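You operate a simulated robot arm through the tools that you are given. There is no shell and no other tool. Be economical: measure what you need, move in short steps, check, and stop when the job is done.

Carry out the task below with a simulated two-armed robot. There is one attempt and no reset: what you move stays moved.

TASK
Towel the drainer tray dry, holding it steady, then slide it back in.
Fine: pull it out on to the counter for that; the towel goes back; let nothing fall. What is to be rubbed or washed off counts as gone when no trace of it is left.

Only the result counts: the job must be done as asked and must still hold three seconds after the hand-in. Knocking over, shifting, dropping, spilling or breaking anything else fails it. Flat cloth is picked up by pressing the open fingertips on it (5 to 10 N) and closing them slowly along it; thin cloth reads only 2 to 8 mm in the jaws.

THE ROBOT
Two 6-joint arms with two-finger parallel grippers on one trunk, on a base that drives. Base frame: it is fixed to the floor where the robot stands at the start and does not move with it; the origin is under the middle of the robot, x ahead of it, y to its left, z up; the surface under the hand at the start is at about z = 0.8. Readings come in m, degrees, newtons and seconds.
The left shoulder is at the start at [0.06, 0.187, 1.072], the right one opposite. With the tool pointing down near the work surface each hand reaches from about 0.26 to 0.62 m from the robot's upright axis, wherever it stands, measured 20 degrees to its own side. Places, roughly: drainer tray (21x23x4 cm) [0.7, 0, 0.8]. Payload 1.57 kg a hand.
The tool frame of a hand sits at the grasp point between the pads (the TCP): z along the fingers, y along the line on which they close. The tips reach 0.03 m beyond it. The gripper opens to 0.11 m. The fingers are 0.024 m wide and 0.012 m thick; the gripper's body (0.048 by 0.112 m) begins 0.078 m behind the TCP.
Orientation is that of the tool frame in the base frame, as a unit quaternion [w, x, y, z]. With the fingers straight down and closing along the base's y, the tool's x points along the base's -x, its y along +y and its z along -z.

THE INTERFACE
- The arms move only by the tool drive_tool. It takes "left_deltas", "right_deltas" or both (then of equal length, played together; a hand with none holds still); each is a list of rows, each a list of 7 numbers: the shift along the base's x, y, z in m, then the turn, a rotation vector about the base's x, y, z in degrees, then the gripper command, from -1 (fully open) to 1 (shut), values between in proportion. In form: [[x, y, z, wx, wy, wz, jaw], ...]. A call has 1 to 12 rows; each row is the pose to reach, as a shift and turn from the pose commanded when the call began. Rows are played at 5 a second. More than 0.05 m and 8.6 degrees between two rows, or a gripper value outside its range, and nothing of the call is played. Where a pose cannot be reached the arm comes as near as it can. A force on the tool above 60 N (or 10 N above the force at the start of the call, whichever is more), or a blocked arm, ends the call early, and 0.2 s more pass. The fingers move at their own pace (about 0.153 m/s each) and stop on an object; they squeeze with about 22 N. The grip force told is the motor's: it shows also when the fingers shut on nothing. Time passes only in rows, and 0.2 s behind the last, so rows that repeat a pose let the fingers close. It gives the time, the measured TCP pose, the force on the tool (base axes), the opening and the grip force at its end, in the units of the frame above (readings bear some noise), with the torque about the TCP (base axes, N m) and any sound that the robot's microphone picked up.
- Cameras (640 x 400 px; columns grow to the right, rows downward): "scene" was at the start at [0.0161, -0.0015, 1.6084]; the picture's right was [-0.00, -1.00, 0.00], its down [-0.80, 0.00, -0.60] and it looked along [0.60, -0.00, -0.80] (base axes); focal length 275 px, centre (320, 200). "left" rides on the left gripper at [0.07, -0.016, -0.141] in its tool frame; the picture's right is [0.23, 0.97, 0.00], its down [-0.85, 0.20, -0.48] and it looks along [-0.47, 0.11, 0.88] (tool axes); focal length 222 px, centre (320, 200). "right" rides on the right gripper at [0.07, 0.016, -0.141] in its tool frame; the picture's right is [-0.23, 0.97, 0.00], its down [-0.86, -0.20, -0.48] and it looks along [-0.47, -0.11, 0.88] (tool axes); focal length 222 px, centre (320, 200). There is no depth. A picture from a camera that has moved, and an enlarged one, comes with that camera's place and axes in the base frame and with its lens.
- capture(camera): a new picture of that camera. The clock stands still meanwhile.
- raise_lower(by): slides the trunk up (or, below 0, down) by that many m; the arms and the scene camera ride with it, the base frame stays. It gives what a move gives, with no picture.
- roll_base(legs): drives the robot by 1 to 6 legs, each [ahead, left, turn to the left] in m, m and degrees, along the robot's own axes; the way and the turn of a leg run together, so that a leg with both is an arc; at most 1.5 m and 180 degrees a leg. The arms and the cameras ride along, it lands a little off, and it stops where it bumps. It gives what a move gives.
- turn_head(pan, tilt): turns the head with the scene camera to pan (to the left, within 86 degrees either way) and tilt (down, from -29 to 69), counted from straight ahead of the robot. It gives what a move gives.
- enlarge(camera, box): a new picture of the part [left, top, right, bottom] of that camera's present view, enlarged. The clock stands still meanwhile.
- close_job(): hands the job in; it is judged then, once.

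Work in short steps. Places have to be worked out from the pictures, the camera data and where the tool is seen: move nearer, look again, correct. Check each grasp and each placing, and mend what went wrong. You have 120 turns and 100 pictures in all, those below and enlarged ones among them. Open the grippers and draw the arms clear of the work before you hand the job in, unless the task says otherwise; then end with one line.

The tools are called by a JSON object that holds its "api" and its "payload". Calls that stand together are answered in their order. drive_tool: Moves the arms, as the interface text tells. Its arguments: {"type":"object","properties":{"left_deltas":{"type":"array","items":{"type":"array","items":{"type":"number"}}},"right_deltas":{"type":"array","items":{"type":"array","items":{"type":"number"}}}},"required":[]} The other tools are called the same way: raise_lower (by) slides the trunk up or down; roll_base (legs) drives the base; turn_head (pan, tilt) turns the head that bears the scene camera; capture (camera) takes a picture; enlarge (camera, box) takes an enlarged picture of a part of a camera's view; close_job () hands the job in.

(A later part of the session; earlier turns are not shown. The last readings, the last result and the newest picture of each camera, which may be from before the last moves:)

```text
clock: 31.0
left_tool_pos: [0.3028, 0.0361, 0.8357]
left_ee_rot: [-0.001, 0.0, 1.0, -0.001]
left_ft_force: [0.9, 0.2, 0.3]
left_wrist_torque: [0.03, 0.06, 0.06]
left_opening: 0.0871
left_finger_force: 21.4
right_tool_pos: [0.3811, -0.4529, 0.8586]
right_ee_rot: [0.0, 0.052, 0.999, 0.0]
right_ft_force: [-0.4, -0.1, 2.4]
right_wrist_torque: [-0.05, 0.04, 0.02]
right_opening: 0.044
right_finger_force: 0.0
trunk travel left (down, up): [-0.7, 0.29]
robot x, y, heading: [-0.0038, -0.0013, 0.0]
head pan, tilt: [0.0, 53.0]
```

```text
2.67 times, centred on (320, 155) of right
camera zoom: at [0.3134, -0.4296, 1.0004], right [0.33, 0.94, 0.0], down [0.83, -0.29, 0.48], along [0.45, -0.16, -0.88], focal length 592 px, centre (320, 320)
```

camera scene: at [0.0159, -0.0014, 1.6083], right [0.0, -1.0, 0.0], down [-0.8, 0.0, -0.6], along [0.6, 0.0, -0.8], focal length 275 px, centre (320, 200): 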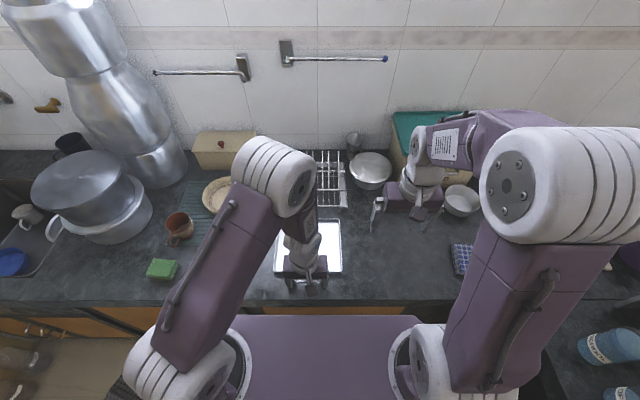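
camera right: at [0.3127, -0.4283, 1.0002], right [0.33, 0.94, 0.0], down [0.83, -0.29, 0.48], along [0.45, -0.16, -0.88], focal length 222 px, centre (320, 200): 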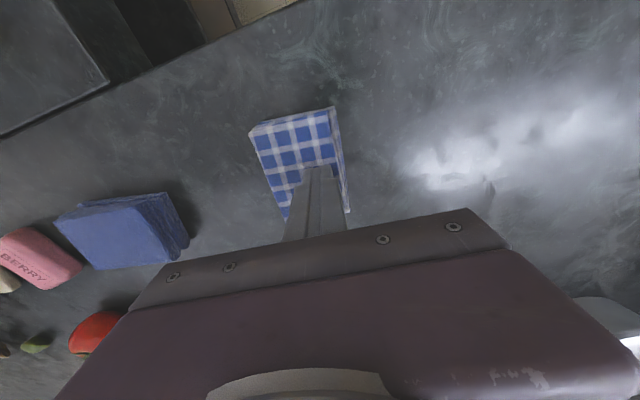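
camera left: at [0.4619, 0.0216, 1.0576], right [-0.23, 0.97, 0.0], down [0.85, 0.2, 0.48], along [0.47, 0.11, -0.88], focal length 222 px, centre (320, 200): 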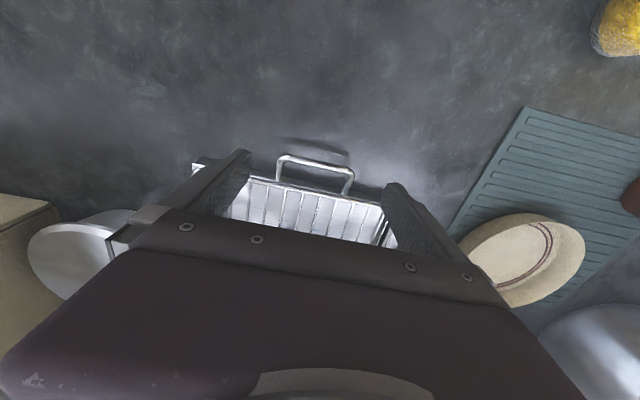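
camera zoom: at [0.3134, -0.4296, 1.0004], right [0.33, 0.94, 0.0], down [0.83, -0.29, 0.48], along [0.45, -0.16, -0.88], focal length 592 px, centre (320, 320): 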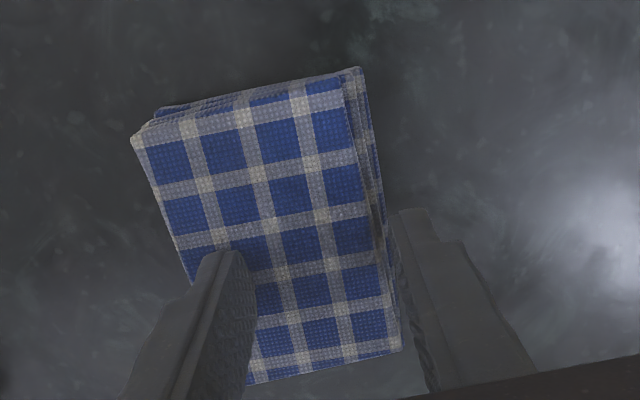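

The right finger is off the towel's edge: I'm ~10 mm too far to +y. I'll raise, shift −y 10 mm, and press again.

{"api": "drive_tool", "payload": {"right_deltas": [[0, 0, 0.01, 0, 0, 0, 0.3], [0, -0.01, 0.01, 0, 0, 0, 0.3], [0, -0.01, 0.004, 0, 0, 0, 0.3], [0, -0.01, 0.001, 0, 0, 0, 0.3], [0, -0.01, 0, 0, 0, 0, 0.3]]}}

{"api": "enlarge", "payload": {"camera": "right", "box": [220, 80, 420, 230]}}

{"api": "enlarge", "payload": {"camera": "scene", "box": [440, 235, 490, 285]}}

```text
clock: 32.2
left_tool_pos: [0.3036, 0.0389, 0.837]
left_ee_rot: [0.001, 0.0, 1.0, 0.0]
left_ft_force: [0.7, 0.5, -0.3]
left_wrist_torque: [0.01, 0.14, 0.0]
left_opening: 0.0872
left_finger_force: 22.2
right_tool_pos: [0.3801, -0.4628, 0.8604]
right_ee_rot: [0.0, 0.053, 0.999, 0.0]
right_ft_force: [-0.4, 0.3, 3.0]
right_wrist_torque: [0.03, 0.04, 0.03]
right_opening: 0.0385
right_finger_force: 0.1
trunk travel left (down, up): [-0.7, 0.29]
robot x, y, heading: [-0.0001, -0.0009, -0.1]
head pan, tilt: [0.0, 53.0]
```

```text
2.67 times, centred on (320, 155) of right
camera zoom: at [0.313, -0.4392, 1.0004], right [0.33, 0.94, 0.0], down [0.83, -0.29, 0.48], along [0.45, -0.16, -0.88], focal length 592 px, centre (320, 320)
```

zoom: 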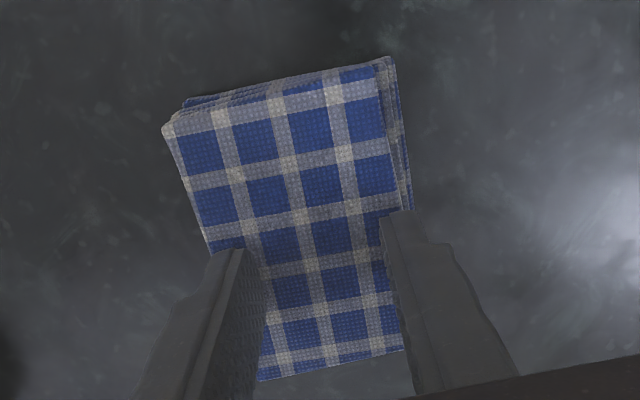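

```text
8.00 times, centred on (465, 260) of scene
camera zoom: at [0.0157, -0.001, 1.6084], right [0.0, -1.0, 0.0], down [-0.8, 0.0, -0.6], along [0.6, 0.0, -0.8], focal length 2203 px, centre (-840, -280)
```

zoom: 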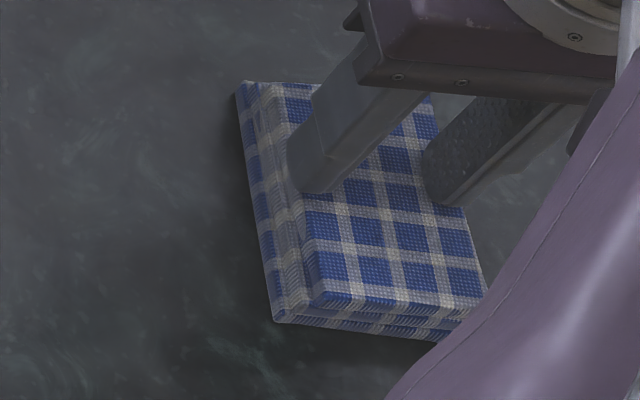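

Both fingertips are now on the towel (it had shifted ~12 mm to −y, which I'll correct on return). Press slightly more and close slowly.

{"api": "drive_tool", "payload": {"right_deltas": [[0, 0, -0.0007, 0, 0, 0, 0.3], [0, 0, -0.0007, 0, 0, 0, 0.3]]}}

```text
clock: 32.8
left_tool_pos: [0.3029, 0.037, 0.8372]
left_ee_rot: [0.0, 0.0, 1.0, 0.0]
left_ft_force: [-0.2, 0.2, 0.3]
left_wrist_torque: [0.0, 0.19, -0.01]
left_opening: 0.0869
left_finger_force: 22.1
right_tool_pos: [0.3818, -0.4627, 0.8597]
right_ee_rot: [0.0, 0.052, 0.999, -0.001]
right_ft_force: [-0.3, -1.1, 9.7]
right_wrist_torque: [-0.01, 0.06, -0.01]
right_opening: 0.0386
right_finger_force: 0.0
trunk travel left (down, up): [-0.7, 0.29]
robot x, y, heading: [-0.0018, -0.0009, -0.1]
head pan, tilt: [0.0, 53.0]
```

9.7 N; ease 0.2 mm and close slowly.

{"api": "drive_tool", "payload": {"right_deltas": [[0, 0, 0.0002, 0, 0, 0, 0.36], [0, 0, 0.0002, 0, 0, 0, 0.42], [0, 0, 0.0002, 0, 0, 0, 0.48], [0, 0, 0.0002, 0, 0, 0, 0.54], [0, 0, 0.0002, 0, 0, 0, 0.6], [0, 0, 0.0002, 0, 0, 0, 0.66], [0, 0, 0.0002, 0, 0, 0, 0.72], [0, 0, 0.0002, 0, 0, 0, 0.78], [0, 0, 0.0002, 0, 0, 0, 0.84], [0, 0, 0.0002, 0, 0, 0, 0.9], [0, 0, 0.0002, 0, 0, 0, 1], [0, 0, 0.0002, 0, 0, 0, 1]]}}

{"api": "enlarge", "payload": {"camera": "right", "box": [220, 80, 420, 230]}}

```text
clock: 35.4
left_tool_pos: [0.3024, 0.0375, 0.8365]
left_ee_rot: [-0.001, 0.001, 1.0, 0.001]
left_ft_force: [0.8, -0.8, -0.2]
left_wrist_torque: [-0.05, 0.07, 0.05]
left_opening: 0.0869
left_finger_force: 21.6
right_tool_pos: [0.3806, -0.4623, 0.8593]
right_ee_rot: [0.0, 0.052, 0.999, -0.001]
right_ft_force: [-0.2, 1.5, 6.7]
right_wrist_torque: [0.05, -0.02, -0.03]
right_opening: 0.0
right_finger_force: 21.5
trunk travel left (down, up): [-0.7, 0.29]
robot x, y, heading: [0.0002, 0.0034, -0.0]
head pan, tilt: [0.0, 53.0]
```

```text
2.67 times, centred on (320, 155) of right
camera zoom: at [0.3129, -0.4389, 1.0003], right [0.33, 0.94, 0.0], down [0.83, -0.29, 0.48], along [0.45, -0.16, -0.88], focal length 592 px, centre (320, 320)
```

zoom: 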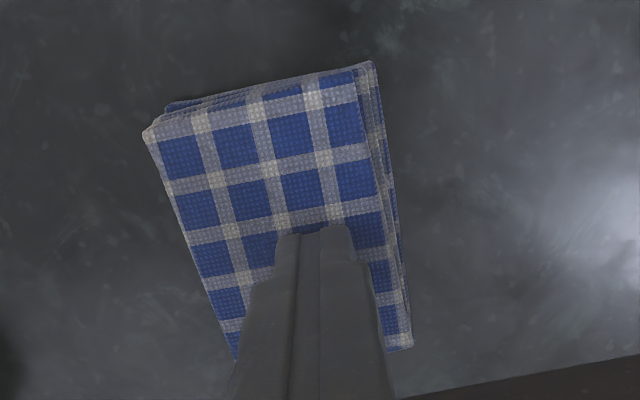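

Pinching doesn't gather it — it's a firm folded stack. Side grip is the way, but deeper and lifted slowly. Towel centre is now ~(0.372, −0.469); I'll raise, open, realign and go down with tips just above the counter.

{"api": "drive_tool", "payload": {"right_deltas": [[0, 0, 0.02, 0, 0, 0, 1], [-0.008, -0.006, 0.04, 0, 0, 0, -1], [-0.008, -0.006, 0.04, 0, 0, 0, -1], [-0.008, -0.006, 0.04, 0, 0, 0, -1], [-0.008, -0.006, 0.01, 0, 0, 0, -1], [-0.008, -0.006, -0.01, 0, 0, 0, -1], [-0.008, -0.006, -0.02, 0, 0, 0, -1], [-0.008, -0.006, -0.025, 0, 0, 0, -1], [-0.008, -0.006, -0.025, 0, 0, 0, -1]]}}

{"api": "enlarge", "payload": {"camera": "right", "box": [220, 80, 420, 230]}}

```text
clock: 37.4
left_tool_pos: [0.3044, 0.0368, 0.837]
left_ee_rot: [0.0, 0.0, 1.0, 0.0]
left_ft_force: [-0.6, -0.4, -0.1]
left_wrist_torque: [0.05, 0.01, -0.07]
left_opening: 0.0867
left_finger_force: 22.0
right_tool_pos: [0.3725, -0.4698, 0.8332]
right_ee_rot: [0.0, 0.052, 0.999, 0.001]
right_ft_force: [0.2, -0.4, -0.2]
right_wrist_torque: [0.02, -0.02, -0.02]
right_opening: 0.1101
right_finger_force: 0.0
trunk travel left (down, up): [-0.7, 0.29]
robot x, y, heading: [0.0002, -0.0009, 0.0]
head pan, tilt: [0.0, 53.0]
```

```text
2.67 times, centred on (320, 155) of right
camera zoom: at [0.3052, -0.4455, 0.9745], right [0.33, 0.94, 0.0], down [0.83, -0.29, 0.48], along [0.45, -0.16, -0.88], focal length 592 px, centre (320, 320)
```

zoom: 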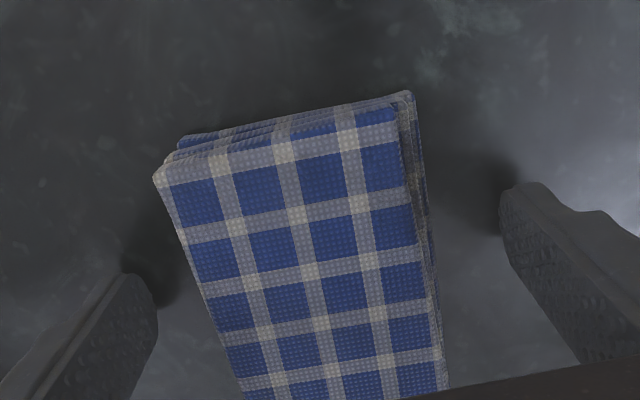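

Well straddled. Close gently and lift only 1.5 cm slowly.

{"api": "drive_tool", "payload": {"right_deltas": [[0, 0, 0, 0, 0, 0, -0.6], [0, 0, 0, 0, 0, 0, -0.3], [0, 0, 0, 0, 0, 0, -0.1], [0, 0, 0, 0, 0, 0, 0.1], [0, 0, 0, 0, 0, 0, 0.5], [0, 0, 0, 0, 0, 0, 1], [0, 0, 0, 0, 0, 0, 1], [0, 0, 0, 0, 0, 0, 1], [0, 0, 0, 0, 0, 0, 1], [0, 0, 0, 0, 0, 0, 1]]}}

{"api": "drive_tool", "payload": {"right_deltas": [[0, 0, 0.001, 0, 0, 0, 1], [0, 0, 0.002, 0, 0, 0, 1], [0, 0, 0.003, 0, 0, 0, 1], [0, 0, 0.004, 0, 0, 0, 1], [0, 0, 0.005, 0, 0, 0, 1], [0, 0, 0.006, 0, 0, 0, 1]]}}

{"api": "enlarge", "payload": {"camera": "scene", "box": [440, 225, 500, 285]}}

```text
clock: 39.6
left_tool_pos: [0.3029, 0.0378, 0.8363]
left_ee_rot: [0.0, -0.001, 1.0, 0.001]
left_ft_force: [-0.5, 0.1, -0.1]
left_wrist_torque: [0.0, -0.02, -0.01]
left_opening: 0.087
left_finger_force: 21.1
right_tool_pos: [0.3738, -0.4695, 0.8333]
right_ee_rot: [0.0, 0.052, 0.999, 0.001]
right_ft_force: [-0.1, 0.4, -0.8]
right_wrist_torque: [-0.02, -0.02, -0.04]
right_opening: 0.065
right_finger_force: 21.8
trunk travel left (down, up): [-0.7, 0.29]
robot x, y, heading: [0.003, 0.0006, 0.1]
head pan, tilt: [0.0, 53.0]
```

```text
clock: 41.0
left_tool_pos: [0.304, 0.0361, 0.837]
left_ee_rot: [-0.001, 0.0, 1.0, 0.0]
left_ft_force: [0.0, -0.4, 0.0]
left_wrist_torque: [-0.03, 0.01, 0.01]
left_opening: 0.0869
left_finger_force: 21.7
right_tool_pos: [0.3732, -0.4697, 0.8394]
right_ee_rot: [0.0, 0.053, 0.999, 0.0]
right_ft_force: [0.1, -0.1, -0.6]
right_wrist_torque: [0.0, 0.04, 0.0]
right_opening: 0.0649
right_finger_force: 22.4
trunk travel left (down, up): [-0.7, 0.29]
robot x, y, heading: [0.0009, 0.0024, -0.2]
head pan, tilt: [0.0, 53.0]
```

```text
6.67 times, centred on (470, 255) of scene
camera zoom: at [0.0161, -0.0015, 1.6083], right [0.0, -1.0, 0.0], down [-0.8, 0.0, -0.6], along [0.6, 0.0, -0.8], focal length 1836 px, centre (-680, -167)
```

zoom: 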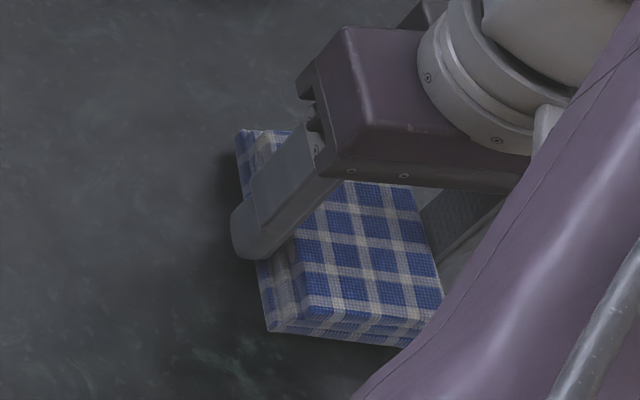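

Still holding at 65 mm after 6 mm. I'll continue slowly another 20 mm.

{"api": "drive_tool", "payload": {"right_deltas": [[0, 0, 0.002, 0, 0, 0, 1], [0, 0, 0.004, 0, 0, 0, 1], [0, 0, 0.006, 0, 0, 0, 1], [0, 0, 0.008, 0, 0, 0, 1], [0, 0, 0.01, 0, 0, 0, 1], [0, 0, 0.012, 0, 0, 0, 1], [0, 0, 0.014, 0, 0, 0, 1], [0, 0, 0.016, 0, 0, 0, 1], [0, 0, 0.018, 0, 0, 0, 1], [0, 0, 0.02, 0, 0, 0, 1]]}}

{"api": "enlarge", "payload": {"camera": "scene", "box": [440, 225, 500, 285]}}

```text
clock: 43.2
left_tool_pos: [0.3033, 0.0372, 0.8362]
left_ee_rot: [0.0, 0.0, 1.0, 0.0]
left_ft_force: [-0.1, 0.1, 0.0]
left_wrist_torque: [0.01, 0.0, 0.0]
left_opening: 0.0867
left_finger_force: 22.4
right_tool_pos: [0.3728, -0.4693, 0.86]
right_ee_rot: [-0.001, 0.052, 0.999, -0.001]
right_ft_force: [0.4, 0.3, -1.1]
right_wrist_torque: [-0.04, 0.01, 0.0]
right_opening: 0.0655
right_finger_force: 21.7
trunk travel left (down, up): [-0.7, 0.29]
robot x, y, heading: [0.0005, -0.0024, 0.0]
head pan, tilt: [0.0, 53.0]
```

```text
6.67 times, centred on (470, 255) of scene
camera zoom: at [0.0161, -0.0015, 1.6083], right [0.0, -1.0, 0.0], down [-0.8, 0.0, -0.6], along [0.6, 0.0, -0.8], focal length 1836 px, centre (-680, -167)
```

zoom: 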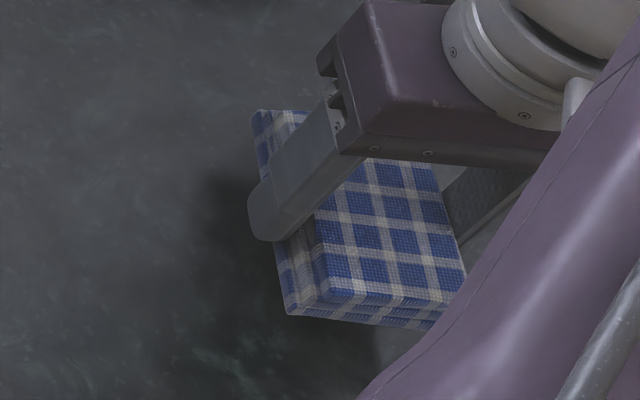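

Lifted cleanly; a deep grip and slow motion work. I'll raise more and carry it slowly toward the tray's right side.

{"api": "drive_tool", "payload": {"right_deltas": [[0, 0, 0.006, 0, 0, 0, 1], [0, 0, 0.014, 0, 0, 0, 1], [0, 0, 0.024, 0, 0, 0, 1], [0, 0, 0.036, 0, 0, 0, 1], [0.002, 0.006, 0.05, 0, 0, 0, 1], [0.006, 0.018, 0.06, 0, 0, 0, 1], [0.012, 0.034, 0.07, 0, 0, 0, 1], [0.018, 0.052, 0.075, 0, 0, 0, 1], [0.024, 0.07, 0.08, 0, 0, 0, 1], [0.03, 0.088, 0.08, 0, 0, 0, 1], [0.036, 0.104, 0.08, 0, 0, 0, 1], [0.04, 0.115, 0.08, 0, 0, 0, 1]]}}

{"api": "drive_tool", "payload": {"right_deltas": [[0.003, 0.01, 0, 0, 0, 0, 1], [0.009, 0.028, 0, 0, 0, 0, 1], [0.016, 0.05, 0, 0, 0, 0, 1], [0.024, 0.074, 0, 0, 0, 0, 1], [0.032, 0.1, 0, 0, 0, 0, 1], [0.04, 0.126, 0, 0, 0, 0, 1], [0.048, 0.152, 0, 0, 0, 0, 1], [0.056, 0.178, 0, 0, 0, 0, 1], [0.064, 0.204, 0, 0, 0, 0, 1], [0.072, 0.228, 0, 0, 0, 0, 1], [0.08, 0.248, 0, 0, 0, 0, 1], [0.084, 0.26, 0, 0, 0, 0, 1]]}}

{"api": "capture", "payload": {"camera": "right"}}

{"api": "capture", "payload": {"camera": "scene"}}

```text
clock: 45.8
left_tool_pos: [0.3041, 0.0371, 0.8364]
left_ee_rot: [0.0, 0.0, 1.0, 0.0]
left_ft_force: [-0.5, 0.4, 0.7]
left_wrist_torque: [-0.06, 0.0, -0.03]
left_opening: 0.0867
left_finger_force: 21.6
right_tool_pos: [0.4133, -0.3546, 0.9406]
right_ee_rot: [0.001, 0.052, 0.999, 0.0]
right_ft_force: [-0.1, -0.2, -0.6]
right_wrist_torque: [0.02, 0.0, -0.01]
right_opening: 0.0651
right_finger_force: 22.3
trunk travel left (down, up): [-0.7, 0.29]
robot x, y, heading: [-0.0011, -0.0001, 0.1]
head pan, tilt: [0.0, 53.0]
```

```text
clock: 48.4
left_tool_pos: [0.3038, 0.037, 0.8372]
left_ee_rot: [0.001, 0.0, 1.0, 0.001]
left_ft_force: [0.4, 0.4, 1.2]
left_wrist_torque: [-0.16, 0.01, -0.07]
left_opening: 0.0869
left_finger_force: 22.0
right_tool_pos: [0.4981, -0.0947, 0.94]
right_ee_rot: [-0.001, 0.052, 0.999, 0.001]
right_ft_force: [-0.1, -0.3, -0.6]
right_wrist_torque: [-0.01, -0.02, -0.02]
right_opening: 0.065
right_finger_force: 22.4
trunk travel left (down, up): [-0.7, 0.29]
robot x, y, heading: [0.0022, 0.0001, 0.1]
head pan, tilt: [0.0, 53.0]
```

```text
60 pictures are left
camera right: at [0.43, -0.0703, 1.0809], right [0.33, 0.94, 0.0], down [0.83, -0.29, 0.48], along [0.45, -0.16, -0.88], focal length 222 px, centre (320, 200)
```

right: 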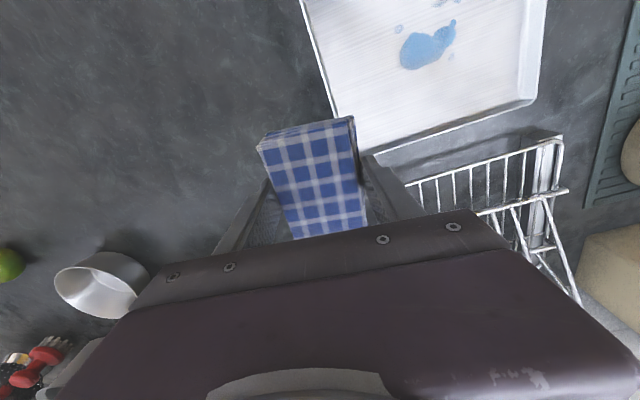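

```text
59 pictures are left
camera scene: at [0.0162, -0.0012, 1.6083], right [0.0, -1.0, 0.0], down [-0.8, 0.0, -0.6], along [0.6, 0.0, -0.8], focal length 275 px, centre (320, 200)
```

scene: 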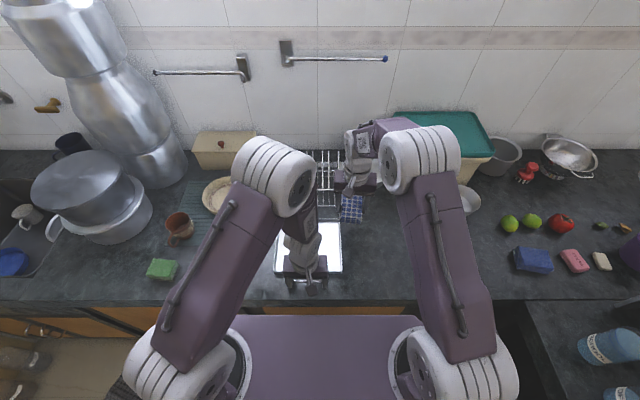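

The right camera clearly shows the wet patch: about x 0.40–0.46, y 0.01–0.075. The towel is nearly that wide, so I'll hover it over (0.435, 0.042) slowly and check arm clearance.

{"api": "drive_tool", "payload": {"right_deltas": [[-0.004, 0.006, 0, 0, 0, 0, 1], [-0.01, 0.018, -0.002, 0, 0, 0, 1], [-0.018, 0.034, -0.005, 0, 0, 0, 1], [-0.026, 0.052, -0.01, 0, 0, 0, 1], [-0.034, 0.07, -0.015, 0, 0, 0, 1], [-0.042, 0.086, -0.02, 0, 0, 0, 1], [-0.048, 0.1, -0.025, 0, 0, 0, 1], [-0.054, 0.112, -0.028, 0, 0, 0, 1], [-0.058, 0.122, -0.03, 0, 0, 0, 1], [-0.062, 0.13, -0.03, 0, 0, 0, 1], [-0.062, 0.134, -0.03, 0, 0, 0, 1]]}}

{"api": "capture", "payload": {"camera": "scene"}}

{"api": "capture", "payload": {"camera": "right"}}

```text
clock: 50.8
left_tool_pos: [0.3043, 0.0369, 0.836]
left_ee_rot: [-0.001, 0.001, 1.0, 0.0]
left_ft_force: [0.0, 0.0, -0.3]
left_wrist_torque: [-0.07, -0.03, -0.04]
left_opening: 0.0867
left_finger_force: 21.9
right_tool_pos: [0.4354, 0.0406, 0.9098]
right_ee_rot: [0.0, 0.052, 0.999, 0.0]
right_ft_force: [0.4, -0.3, -0.1]
right_wrist_torque: [-0.03, 0.0, 0.0]
right_opening: 0.0651
right_finger_force: 21.9
trunk travel left (down, up): [-0.7, 0.29]
robot x, y, heading: [-0.0, -0.0009, 0.0]
head pan, tilt: [0.0, 53.0]
```

```text
58 pictures are left
camera scene: at [0.0161, -0.0012, 1.6083], right [0.0, -1.0, 0.0], down [-0.8, 0.0, -0.6], along [0.6, 0.0, -0.8], focal length 275 px, centre (320, 200)
```

scene: 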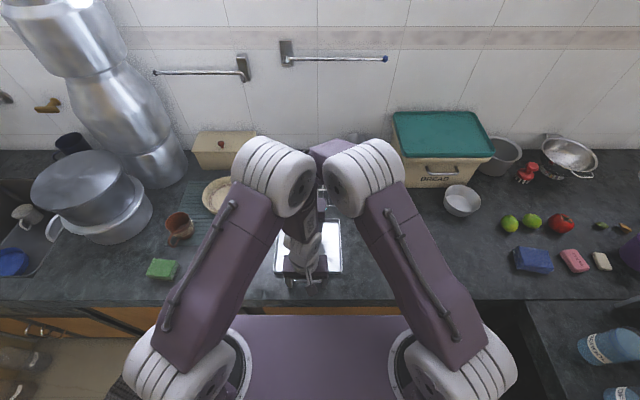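

```text
57 pictures are left
camera right: at [0.3669, 0.0639, 1.0507], right [0.33, 0.94, 0.0], down [0.83, -0.29, 0.48], along [0.45, -0.16, -0.88], focal length 222 px, centre (320, 200)
```

right: 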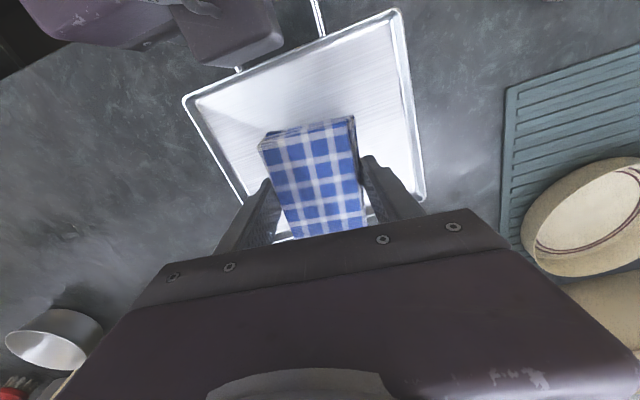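

The elbows clear by ~2 cm, so I'll stay at this y. No spots in the near half. Now I'll lower slowly toward the tray floor.

{"api": "drive_tool", "payload": {"right_deltas": [[0, 0, -0.01, 0, 0, 0, 1], [0, 0, -0.02, 0, 0, 0, 1], [0, 0, -0.03, 0, 0, 0, 1], [0, 0, -0.04, 0, 0, 0, 1], [0, 0, -0.05, 0, 0, 0, 1], [0, 0, -0.057, 0, 0, 0, 1], [0, 0, -0.062, 0, 0, 0, 1]]}}

```text
clock: 52.4
left_tool_pos: [0.3038, 0.0378, 0.8365]
left_ee_rot: [-0.001, -0.001, 1.0, 0.001]
left_ft_force: [2.0, -4.8, 11.9]
left_wrist_torque: [-0.08, -0.32, -0.17]
left_opening: 0.0869
left_finger_force: 21.9
right_tool_pos: [0.4377, 0.039, 0.8501]
right_ee_rot: [0.002, 0.054, 0.999, 0.002]
right_ft_force: [0.3, -1.2, -0.2]
right_wrist_torque: [0.0, -0.01, 0.02]
right_opening: 0.0653
right_finger_force: 21.7
trunk travel left (down, up): [-0.7, 0.29]
robot x, y, heading: [-0.0002, -0.0004, 0.2]
head pan, tilt: [0.0, 53.0]
```

The left hand reads a force. I'll hold still and re-read before going further.

{"api": "drive_tool", "payload": {"right_deltas": [[0, 0, 0, 0, 0, 0, 1], [0, 0, 0, 0, 0, 0, 1]]}}

{"api": "capture", "payload": {"camera": "right"}}

{"api": "enlarge", "payload": {"camera": "scene", "box": [220, 120, 420, 300]}}

```text
clock: 53.0
left_tool_pos: [0.3037, 0.0382, 0.8369]
left_ee_rot: [-0.001, -0.002, 1.0, 0.001]
left_ft_force: [-1.4, -1.9, 3.8]
left_wrist_torque: [0.23, 0.07, -0.03]
left_opening: 0.0867
left_finger_force: 22.2
right_tool_pos: [0.4361, 0.0399, 0.8499]
right_ee_rot: [0.002, 0.053, 0.999, 0.002]
right_ft_force: [0.3, -0.3, -0.2]
right_wrist_torque: [0.0, 0.01, 0.02]
right_opening: 0.0651
right_finger_force: 22.5
trunk travel left (down, up): [-0.7, 0.29]
robot x, y, heading: [-0.0017, 0.0006, -0.2]
head pan, tilt: [0.0, 53.0]
```

```text
56 pictures are left
camera right: at [0.3683, 0.0631, 0.99], right [0.33, 0.94, 0.0], down [0.83, -0.29, 0.48], along [0.46, -0.16, -0.88], focal length 222 px, centre (320, 200)
```

right: 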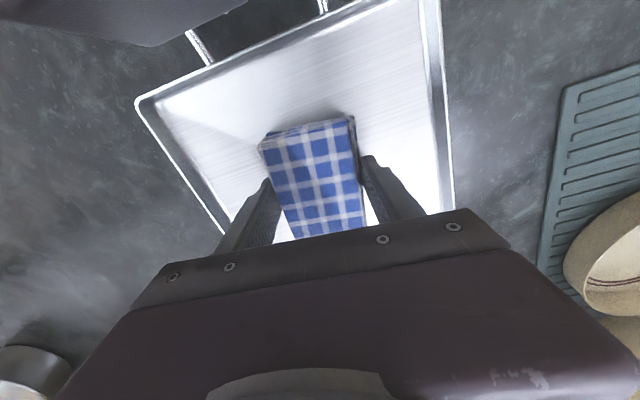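

```text
2.22 times, centred on (320, 210) of scene
camera zoom: at [0.0156, -0.0019, 1.6082], right [0.0, -1.0, 0.0], down [-0.8, 0.0, -0.6], along [0.6, 0.0, -0.8], focal length 612 px, centre (320, 178)
```

zoom: 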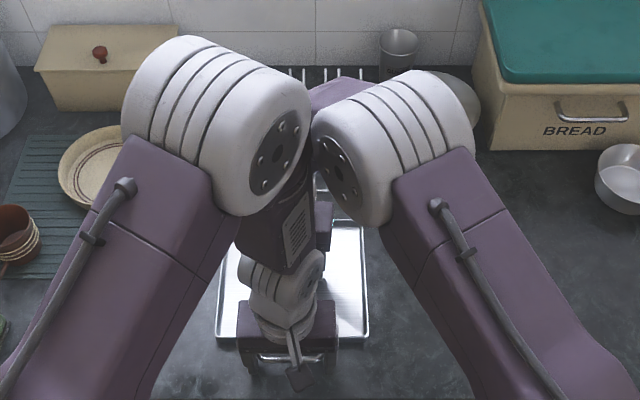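

The elbows are touching. I'll retreat the right hand, then move the left hand to hold the tray by its left wall instead, giving room.

{"api": "drive_tool", "payload": {"right_deltas": [[0, 0, 0.006, 0, 0, 0, 1], [0, 0, 0.016, 0, 0, 0, 1], [0, 0, 0.028, 0, 0, 0, 1], [0.002, -0.006, 0.042, 0, 0, 0, 1], [0.006, -0.018, 0.056, 0, 0, 0, 1], [0.012, -0.034, 0.07, 0, 0, 0, 1], [0.02, -0.054, 0.08, 0, 0, 0, 1], [0.028, -0.076, 0.085, 0, 0, 0, 1], [0.036, -0.098, 0.09, 0, 0, 0, 1], [0.044, -0.12, 0.09, 0, 0, 0, 1], [0.05, -0.138, 0.09, 0, 0, 0, 1], [0.054, -0.15, 0.09, 0, 0, 0, 1]]}}

{"api": "drive_tool", "payload": {"left_deltas": [[0, 0, 0, 0, 0, 0, 0.3], [0, 0, 0, 0, 0, 0, -0.7], [0, 0, 0, 0, 0, 0, -1], [0, 0, 0, 0, 0, 0, -1], [0, 0, 0.03, 0, 0, 0, -1], [0, 0, 0.07, 0, 0, 0, -1], [0.02, 0.03, 0.1, 0, 0, 0, -1], [0.04, 0.06, 0.1, 0, 0, 0, -1], [0.06, 0.085, 0.1, 0, 0, 0, -1], [0.068, 0.097, 0.1, 0, 0, 0, -1], [0.068, 0.097, 0.1, 0, 0, 0, -1]]}}

{"api": "capture", "payload": {"camera": "left"}}

{"api": "capture", "payload": {"camera": "right"}}

{"api": "capture", "payload": {"camera": "scene"}}

```text
clock: 55.6
left_tool_pos: [0.3033, 0.0361, 0.8375]
left_ee_rot: [0.0, 0.0, 1.0, -0.001]
left_ft_force: [-0.1, 0.1, -1.7]
left_wrist_torque: [0.01, 0.19, -0.01]
left_opening: 0.087
left_finger_force: 21.8
right_tool_pos: [0.4893, -0.1113, 0.9381]
right_ee_rot: [0.0, 0.053, 0.999, 0.0]
right_ft_force: [-0.3, -1.0, -0.2]
right_wrist_torque: [0.0, -0.04, 0.01]
right_opening: 0.065
right_finger_force: 22.0
trunk travel left (down, up): [-0.7, 0.29]
robot x, y, heading: [0.0009, 0.0008, -0.2]
head pan, tilt: [0.0, 53.0]
```

```text
clock: 58.0
left_tool_pos: [0.3717, 0.1343, 0.9367]
left_ee_rot: [0.0, 0.0, 1.0, 0.0]
left_ft_force: [0.3, -0.1, -0.9]
left_wrist_torque: [0.0, 0.0, 0.0]
left_opening: 0.1099
left_finger_force: 0.1
right_tool_pos: [0.4883, -0.1106, 0.9371]
right_ee_rot: [0.001, 0.052, 0.999, 0.0]
right_ft_force: [0.3, 0.5, -1.3]
right_wrist_torque: [0.03, 0.0, 0.0]
right_opening: 0.0652
right_finger_force: 22.1
trunk travel left (down, up): [-0.7, 0.29]
robot x, y, heading: [-0.0022, -0.0021, -0.0]
head pan, tilt: [0.0, 53.0]
```

```text
54 pictures are left
camera left: at [0.3029, 0.1191, 1.0779], right [-0.23, 0.97, 0.0], down [0.86, 0.2, 0.48], along [0.47, 0.11, -0.88], focal length 222 px, centre (320, 200)
```

left: 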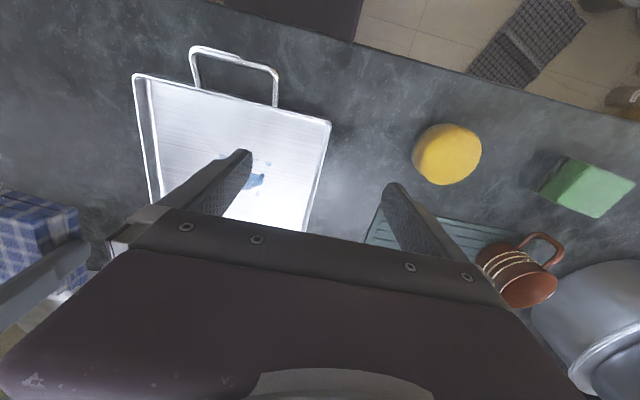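

```text
53 pictures are left
camera right: at [0.4212, -0.0872, 1.0784], right [0.33, 0.94, 0.0], down [0.83, -0.29, 0.48], along [0.45, -0.16, -0.88], focal length 222 px, centre (320, 200)
```

right: 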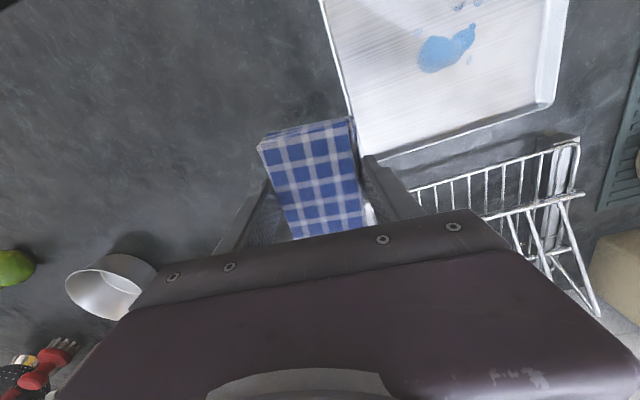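

```text
52 pictures are left
camera scene: at [0.0161, -0.0017, 1.6083], right [0.0, -1.0, 0.0], down [-0.8, 0.0, -0.6], along [0.6, 0.0, -0.8], focal length 275 px, centre (320, 200)
```

scene: 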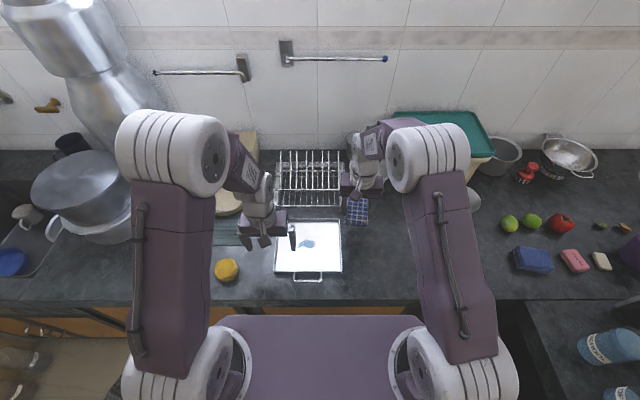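

Clear views now. I'll zoom in on the tray to measure its left wall and the spots.

{"api": "enlarge", "payload": {"camera": "scene", "box": [264, 210, 360, 290]}}

{"api": "enlarge", "payload": {"camera": "left", "box": [120, 40, 360, 240]}}

```text
5.00 times, centred on (312, 250) of scene
camera zoom: at [0.0161, -0.0017, 1.6083], right [0.0, -1.0, 0.0], down [-0.8, 0.0, -0.6], along [0.6, 0.0, -0.8], focal length 1377 px, centre (360, -50)
```

zoom: 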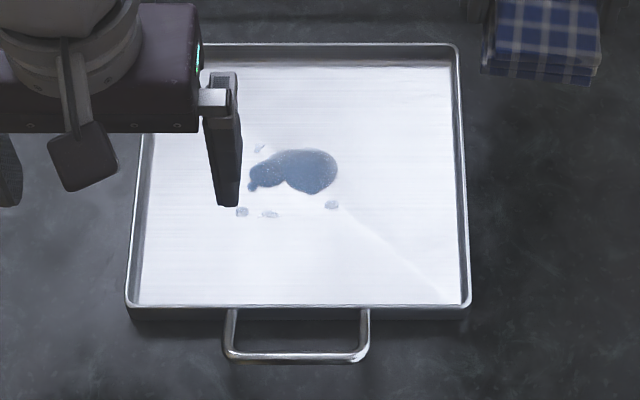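

```text
2.00 times, centred on (240, 140) of left
camera zoom: at [0.3029, 0.1191, 1.0779], right [-0.23, 0.97, 0.0], down [0.86, 0.2, 0.48], along [0.47, 0.11, -0.88], focal length 444 px, centre (480, 320)
```

zoom: 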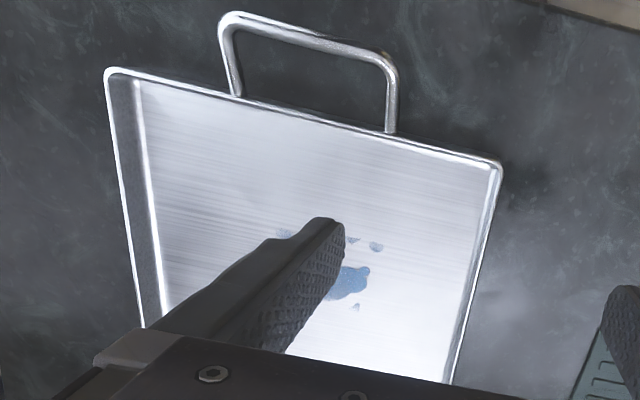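

Spots span x 0.405–0.46, y 0.010–0.077. The tray's left wall is at y≈0.136, rim z≈0.822. I'll lower the left hand astride that wall.

{"api": "drive_tool", "payload": {"left_deltas": [[0, 0.001, -0.03, 0, 0, 0, -1], [0, 0.001, -0.06, 0, 0, 0, -1], [0, 0.001, -0.085, 0, 0, 0, -1], [0, 0.001, -0.098, 0, 0, 0, -1], [0, 0.001, -0.098, 0, 0, 0, -1]]}}

{"api": "enlarge", "payload": {"camera": "left", "box": [160, 60, 460, 240]}}

```text
clock: 59.2
left_tool_pos: [0.3709, 0.1354, 0.8395]
left_ee_rot: [-0.001, 0.0, 1.0, 0.0]
left_ft_force: [0.1, -1.1, 0.2]
left_wrist_torque: [0.0, 0.01, -0.01]
left_opening: 0.1101
left_finger_force: 0.1
right_tool_pos: [0.4888, -0.1102, 0.9379]
right_ee_rot: [0.001, 0.052, 0.999, 0.0]
right_ft_force: [0.1, 0.3, -1.6]
right_wrist_torque: [0.02, 0.01, 0.0]
right_opening: 0.0648
right_finger_force: 21.4
trunk travel left (down, up): [-0.7, 0.29]
robot x, y, heading: [-0.0046, -0.0014, 0.1]
head pan, tilt: [0.0, 53.0]
```

```text
2.13 times, centred on (310, 150) of left
camera zoom: at [0.3024, 0.1197, 0.9802], right [-0.23, 0.97, 0.0], down [0.85, 0.2, 0.48], along [0.47, 0.11, -0.88], focal length 474 px, centre (341, 307)
```

zoom: 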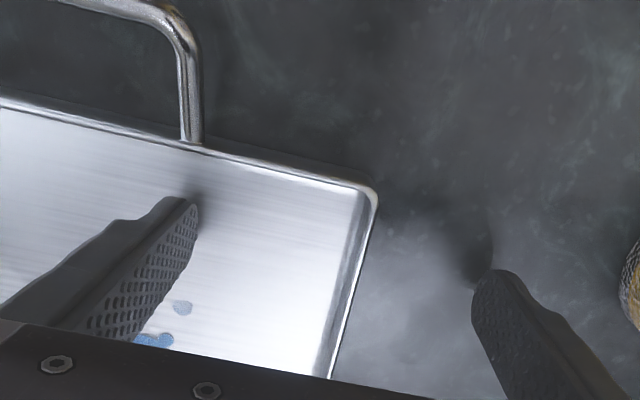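

The wall is ~4 mm left of centre; I'll shift and close gently.

{"api": "drive_tool", "payload": {"left_deltas": [[0, 0.003, 0, 0, 0, 0, -0.6], [0, 0.003, 0, 0, 0, 0, -0.2], [0, 0.003, 0, 0, 0, 0, 0.1], [0, 0.003, 0, 0, 0, 0, 0.4], [0, 0.003, 0, 0, 0, 0, 0.6], [0, 0.003, 0, 0, 0, 0, 0.75], [0, 0.003, 0, 0, 0, 0, 0.9], [0, 0.003, 0, 0, 0, 0, 1], [0, 0.003, 0, 0, 0, 0, 1]]}}

{"api": "enlarge", "payload": {"camera": "scene", "box": [264, 210, 360, 290]}}

```text
clock: 61.2
left_tool_pos: [0.3722, 0.1381, 0.8386]
left_ee_rot: [0.0, -0.001, 1.0, 0.0]
left_ft_force: [0.5, 0.3, 0.2]
left_wrist_torque: [0.01, -0.09, 0.14]
left_opening: 0.0024
left_finger_force: 21.6
right_tool_pos: [0.4893, -0.1112, 0.9381]
right_ee_rot: [0.0, 0.053, 0.999, 0.0]
right_ft_force: [0.0, 0.6, 0.2]
right_wrist_torque: [0.01, 0.0, -0.02]
right_opening: 0.065
right_finger_force: 21.8
trunk travel left (down, up): [-0.7, 0.29]
robot x, y, heading: [0.0014, -0.0021, -0.1]
head pan, tilt: [0.0, 53.0]
```

```text
5.00 times, centred on (312, 250) of scene
camera zoom: at [0.0162, -0.0012, 1.6083], right [0.0, -1.0, 0.0], down [-0.8, 0.0, -0.6], along [0.6, 0.0, -0.8], focal length 1377 px, centre (360, -50)
```

zoom: 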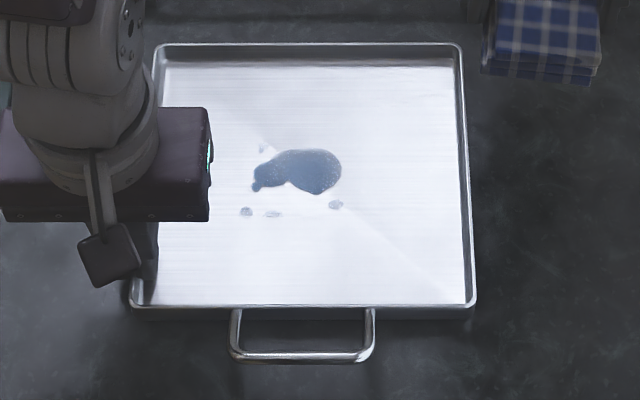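

The wall is pinched (2.4 mm). To give the right hand more room I'll slide this hold 14 mm toward the front corner.

{"api": "drive_tool", "payload": {"left_deltas": [[0, 0, 0, 0, 0, 0, 0.75], [0, 0, 0, 0, 0, 0, 0.75], [-0.007, 0, 0, 0, 0, 0, 0.75], [-0.014, 0, 0, 0, 0, 0, 0.75], [-0.014, 0, 0, 0, 0, 0, 0.9], [-0.014, 0, 0, 0, 0, 0, 1], [-0.014, 0, 0, 0, 0, 0, 1]]}}

{"api": "drive_tool", "payload": {"right_deltas": [[0, 0.006, 0, 0, 0, 0, 1], [-0.004, 0.018, 0, 0, 0, 0, 1], [-0.009, 0.034, -0.004, 0, 0, 0, 1], [-0.014, 0.052, -0.008, 0, 0, 0, 1], [-0.019, 0.07, -0.012, 0, 0, 0, 1], [-0.024, 0.088, -0.016, 0, 0, 0, 1], [-0.03, 0.106, -0.02, 0, 0, 0, 1], [-0.036, 0.122, -0.025, 0, 0, 0, 1], [-0.04, 0.136, -0.03, 0, 0, 0, 1], [-0.044, 0.146, -0.033, 0, 0, 0, 1], [-0.046, 0.15, -0.035, 0, 0, 0, 1]]}}

{"api": "capture", "payload": {"camera": "scene"}}

{"api": "capture", "payload": {"camera": "right"}}

```text
clock: 62.8
left_tool_pos: [0.3576, 0.1388, 0.84]
left_ee_rot: [0.001, 0.0, 1.0, 0.0]
left_ft_force: [-0.4, 0.7, 0.1]
left_wrist_torque: [-0.01, -0.03, 0.11]
left_opening: 0.0026
left_finger_force: 22.1
right_tool_pos: [0.4889, -0.1108, 0.9381]
right_ee_rot: [0.001, 0.052, 0.999, 0.0]
right_ft_force: [0.4, -0.1, -1.2]
right_wrist_torque: [0.02, 0.0, -0.02]
right_opening: 0.0654
right_finger_force: 22.3
trunk travel left (down, up): [-0.7, 0.29]
robot x, y, heading: [-0.0009, -0.006, -0.1]
head pan, tilt: [0.0, 53.0]
```

```text
clock: 65.2
left_tool_pos: [0.3572, 0.1383, 0.8391]
left_ee_rot: [0.001, 0.0, 1.0, 0.0]
left_ft_force: [0.3, 0.2, -0.8]
left_wrist_torque: [0.01, -0.04, 0.01]
left_opening: 0.0026
left_finger_force: 21.5
right_tool_pos: [0.4446, 0.0403, 0.9019]
right_ee_rot: [0.001, 0.051, 0.999, 0.0]
right_ft_force: [0.4, 0.3, -0.7]
right_wrist_torque: [0.02, 0.04, 0.05]
right_opening: 0.0652
right_finger_force: 22.1
trunk travel left (down, up): [-0.7, 0.29]
robot x, y, heading: [-0.0016, -0.0039, -0.1]
head pan, tilt: [0.0, 53.0]
```

```text
47 pictures are left
camera scene: at [0.0162, -0.0012, 1.6083], right [0.0, -1.0, 0.0], down [-0.8, 0.0, -0.6], along [0.6, 0.0, -0.8], focal length 275 px, centre (320, 200)
```

scene: 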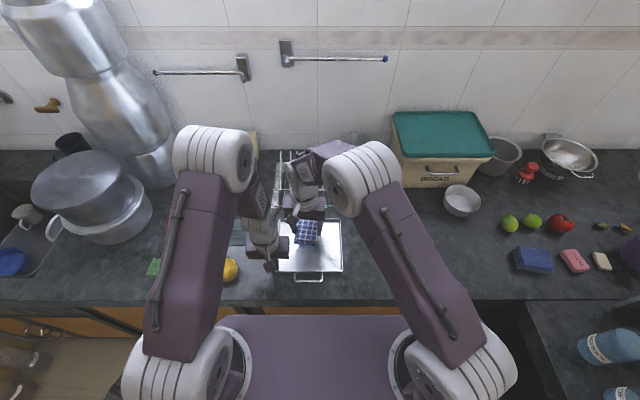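

```text
46 pictures are left
camera right: at [0.3759, 0.064, 1.0436], right [0.33, 0.94, 0.0], down [0.83, -0.29, 0.48], along [0.45, -0.16, -0.88], focal length 222 px, centre (320, 200)
```

right: 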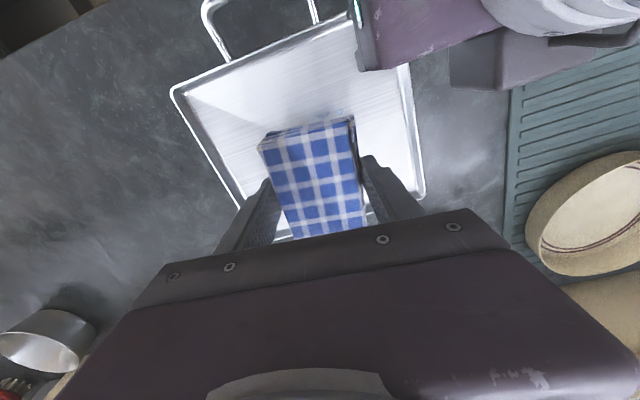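

Good clearance now. Lower slowly to just above the tray floor.

{"api": "drive_tool", "payload": {"right_deltas": [[0, 0, -0.01, 0, 0, 0, 1], [0, 0, -0.022, 0, 0, 0, 1], [0, 0, -0.034, 0, 0, 0, 1], [0, 0, -0.044, 0, 0, 0, 1], [0, 0, -0.052, 0, 0, 0, 1], [0, 0, -0.057, 0, 0, 0, 1], [0, 0, -0.06, 0, 0, 0, 1]]}}

```text
clock: 66.8
left_tool_pos: [0.3574, 0.1381, 0.8387]
left_ee_rot: [0.0, 0.0, 1.0, 0.0]
left_ft_force: [0.5, 0.2, 0.2]
left_wrist_torque: [-0.02, 0.02, 0.03]
left_opening: 0.0023
left_finger_force: 22.1
right_tool_pos: [0.4434, 0.0409, 0.8441]
right_ee_rot: [0.0, 0.052, 0.999, 0.0]
right_ft_force: [0.6, 0.1, -0.8]
right_wrist_torque: [-0.02, 0.0, 0.0]
right_opening: 0.0651
right_finger_force: 22.2
trunk travel left (down, up): [-0.7, 0.29]
robot x, y, heading: [-0.0045, 0.0013, -0.0]
head pan, tilt: [0.0, 53.0]
```

No contact yet; lower in 1 mm steps.

{"api": "drive_tool", "payload": {"right_deltas": [[0, 0, -0.002, 0, 0, 0, 1], [0, 0, -0.004, 0, 0, 0, 1], [0, 0, -0.005, 0, 0, 0, 1], [0, 0, -0.006, 0, 0, 0, 1]]}}

```text
clock: 67.8
left_tool_pos: [0.3557, 0.1386, 0.8389]
left_ee_rot: [0.0, 0.0, 1.0, 0.0]
left_ft_force: [3.6, 0.8, -7.5]
left_wrist_torque: [-0.01, 0.4, 0.07]
left_opening: 0.0026
left_finger_force: 22.0
right_tool_pos: [0.4427, 0.0416, 0.8386]
right_ee_rot: [0.003, 0.052, 0.999, 0.0]
right_ft_force: [-3.4, -0.9, 12.6]
right_wrist_torque: [0.03, 0.21, 0.12]
right_opening: 0.065
right_finger_force: 22.3
trunk travel left (down, up): [-0.7, 0.29]
robot x, y, heading: [0.0017, -0.0022, 0.1]
head pan, tilt: [0.0, 53.0]
```

Contact at 12.6 N, tray steady. I'll ease slightly and rub back and forth over the patch.

{"api": "drive_tool", "payload": {"right_deltas": [[0, 0, 0.0005, 0, 0, 0, 1], [0.008, 0, 0.0005, 0, 0, 0, 1], [0.016, 0, 0.0005, 0, 0, 0, 1], [0.008, 0, 0.0005, 0, 0, 0, 1], [-0.002, 0, 0.0005, 0, 0, 0, 1], [-0.01, 0, 0.0005, 0, 0, 0, 1], [-0.002, 0.006, 0.0005, 0, 0, 0, 1], [0.008, 0.01, 0.0005, 0, 0, 0, 1], [0.016, 0.01, 0.0005, 0, 0, 0, 1], [0.008, 0.01, 0.0005, 0, 0, 0, 1], [-0.002, 0.01, 0.0005, 0, 0, 0, 1], [-0.01, 0.01, 0.0005, 0, 0, 0, 1]]}}

{"api": "drive_tool", "payload": {"right_deltas": [[0.008, -0.008, 0, 0, 0, 0, 1], [0.018, -0.016, 0, 0, 0, 0, 1], [0.026, -0.02, 0, 0, 0, 0, 1], [0.018, -0.02, 0, 0, 0, 0, 1], [0.008, -0.02, 0, 0, 0, 0, 1], [0, -0.02, 0, 0, 0, 0, 1], [0.004, -0.012, 0, 0, 0, 0, 1], [0.008, -0.004, 0, 0, 0, 0, 1], [0.01, 0.002, 0, 0, 0, 0, 1]]}}

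```text
clock: 70.4
left_tool_pos: [0.3576, 0.1381, 0.8405]
left_ee_rot: [0.0, 0.0, 1.0, 0.001]
left_ft_force: [-0.8, 1.2, 0.4]
left_wrist_torque: [0.01, -0.16, 0.09]
left_opening: 0.0026
left_finger_force: 22.0
right_tool_pos: [0.4346, 0.0497, 0.8386]
right_ee_rot: [0.0, 0.052, 0.999, 0.0]
right_ft_force: [1.5, -0.9, 3.7]
right_wrist_torque: [-0.02, -0.12, 0.01]
right_opening: 0.065
right_finger_force: 21.9
trunk travel left (down, up): [-0.7, 0.29]
robot x, y, heading: [-0.0004, -0.001, -0.1]
head pan, tilt: [0.0, 53.0]
```

```text
clock: 72.4
left_tool_pos: [0.3562, 0.1398, 0.8389]
left_ee_rot: [0.0, 0.0, 1.0, 0.0]
left_ft_force: [-0.2, 1.1, -1.7]
left_wrist_torque: [0.07, -0.1, 0.08]
left_opening: 0.0028
left_finger_force: 22.2
right_tool_pos: [0.443, 0.0521, 0.8384]
right_ee_rot: [0.0, 0.052, 0.999, 0.0]
right_ft_force: [-0.9, -2.0, 5.8]
right_wrist_torque: [-0.09, 0.08, 0.04]
right_opening: 0.0651
right_finger_force: 22.2
trunk travel left (down, up): [-0.7, 0.29]
robot x, y, heading: [0.0001, 0.0035, 0.2]
head pan, tilt: [0.0, 53.0]
```

Good steady contact (4–6 N). I'll lift slowly and move aside to inspect the tray.

{"api": "drive_tool", "payload": {"right_deltas": [[0, -0.003, 0.004, 0, 0, 0, 1], [0, -0.006, 0.012, 0, 0, 0, 1], [0, -0.01, 0.024, 0, 0, 0, 1], [0.004, -0.02, 0.038, 0, 0, 0, 1], [0.01, -0.035, 0.05, 0, 0, 0, 1], [0.016, -0.052, 0.06, 0, 0, 0, 1], [0.022, -0.07, 0.07, 0, 0, 0, 1], [0.028, -0.09, 0.08, 0, 0, 0, 1], [0.034, -0.11, 0.09, 0, 0, 0, 1], [0.04, -0.13, 0.095, 0, 0, 0, 1], [0.045, -0.148, 0.098, 0, 0, 0, 1], [0.048, -0.16, 0.1, 0, 0, 0, 1]]}}

{"api": "enlarge", "payload": {"camera": "scene", "box": [264, 210, 360, 290]}}

{"api": "capture", "payload": {"camera": "right"}}

```text
clock: 75.0
left_tool_pos: [0.3575, 0.1388, 0.8387]
left_ee_rot: [0.001, 0.0, 1.0, 0.001]
left_ft_force: [0.5, 0.4, 3.8]
left_wrist_torque: [-0.02, -0.05, 0.07]
left_opening: 0.0026
left_finger_force: 22.2
right_tool_pos: [0.4894, -0.1087, 0.9383]
right_ee_rot: [-0.001, 0.052, 0.999, 0.001]
right_ft_force: [-0.5, -0.8, -0.7]
right_wrist_torque: [-0.02, 0.0, -0.01]
right_opening: 0.0652
right_finger_force: 21.9
trunk travel left (down, up): [-0.7, 0.29]
robot x, y, heading: [0.002, -0.0007, 0.0]
head pan, tilt: [0.0, 53.0]
```

```text
5.00 times, centred on (312, 250) of scene
camera zoom: at [0.0159, -0.0015, 1.6083], right [0.0, -1.0, 0.0], down [-0.8, 0.0, -0.6], along [0.6, 0.0, -0.8], focal length 1377 px, centre (360, -50)
```

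zoom: 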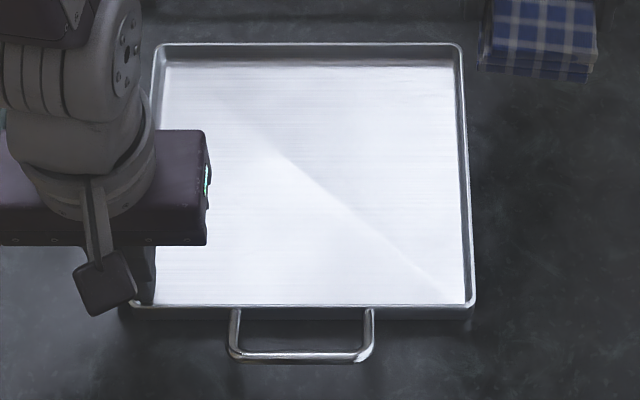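

```text
44 pictures are left
camera right: at [0.423, -0.085, 1.0785], right [0.33, 0.94, 0.0], down [0.83, -0.29, 0.48], along [0.45, -0.16, -0.88], focal length 222 px, centre (320, 200)
```

right: 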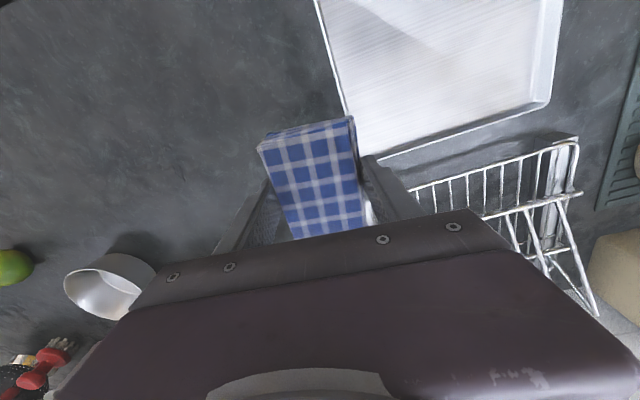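

It looks dry. A tight zoom to be sure no trace is left.

{"api": "enlarge", "payload": {"camera": "scene", "box": [294, 222, 348, 258]}}

{"api": "enlarge", "payload": {"camera": "right", "box": [310, 0, 570, 160]}}

```text
11.11 times, centred on (321, 240) of scene
camera zoom: at [0.0159, -0.0015, 1.6083], right [0.0, -1.0, 0.0], down [-0.8, 0.0, -0.6], along [0.6, 0.0, -0.8], focal length 3060 px, centre (309, -244)
```

zoom: 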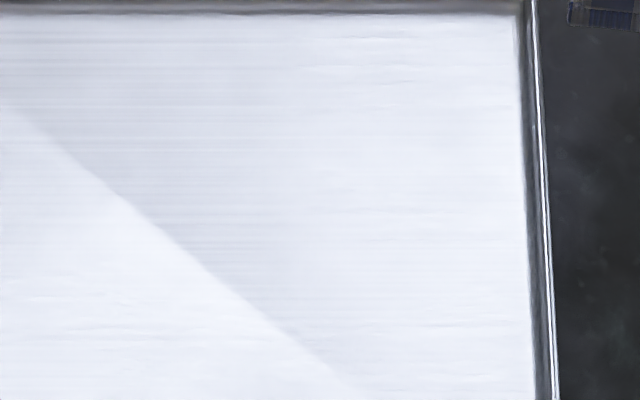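

```text
2.46 times, centred on (440, 80) of right
camera zoom: at [0.423, -0.085, 1.0785], right [0.33, 0.94, 0.0], down [0.83, -0.29, 0.48], along [0.45, -0.16, -0.88], focal length 547 px, centre (25, 495)
```

zoom: 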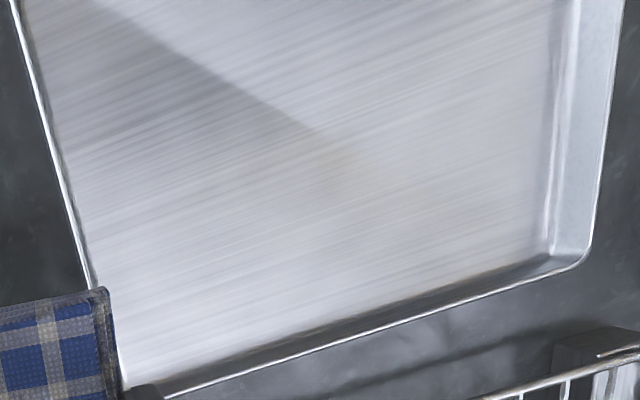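

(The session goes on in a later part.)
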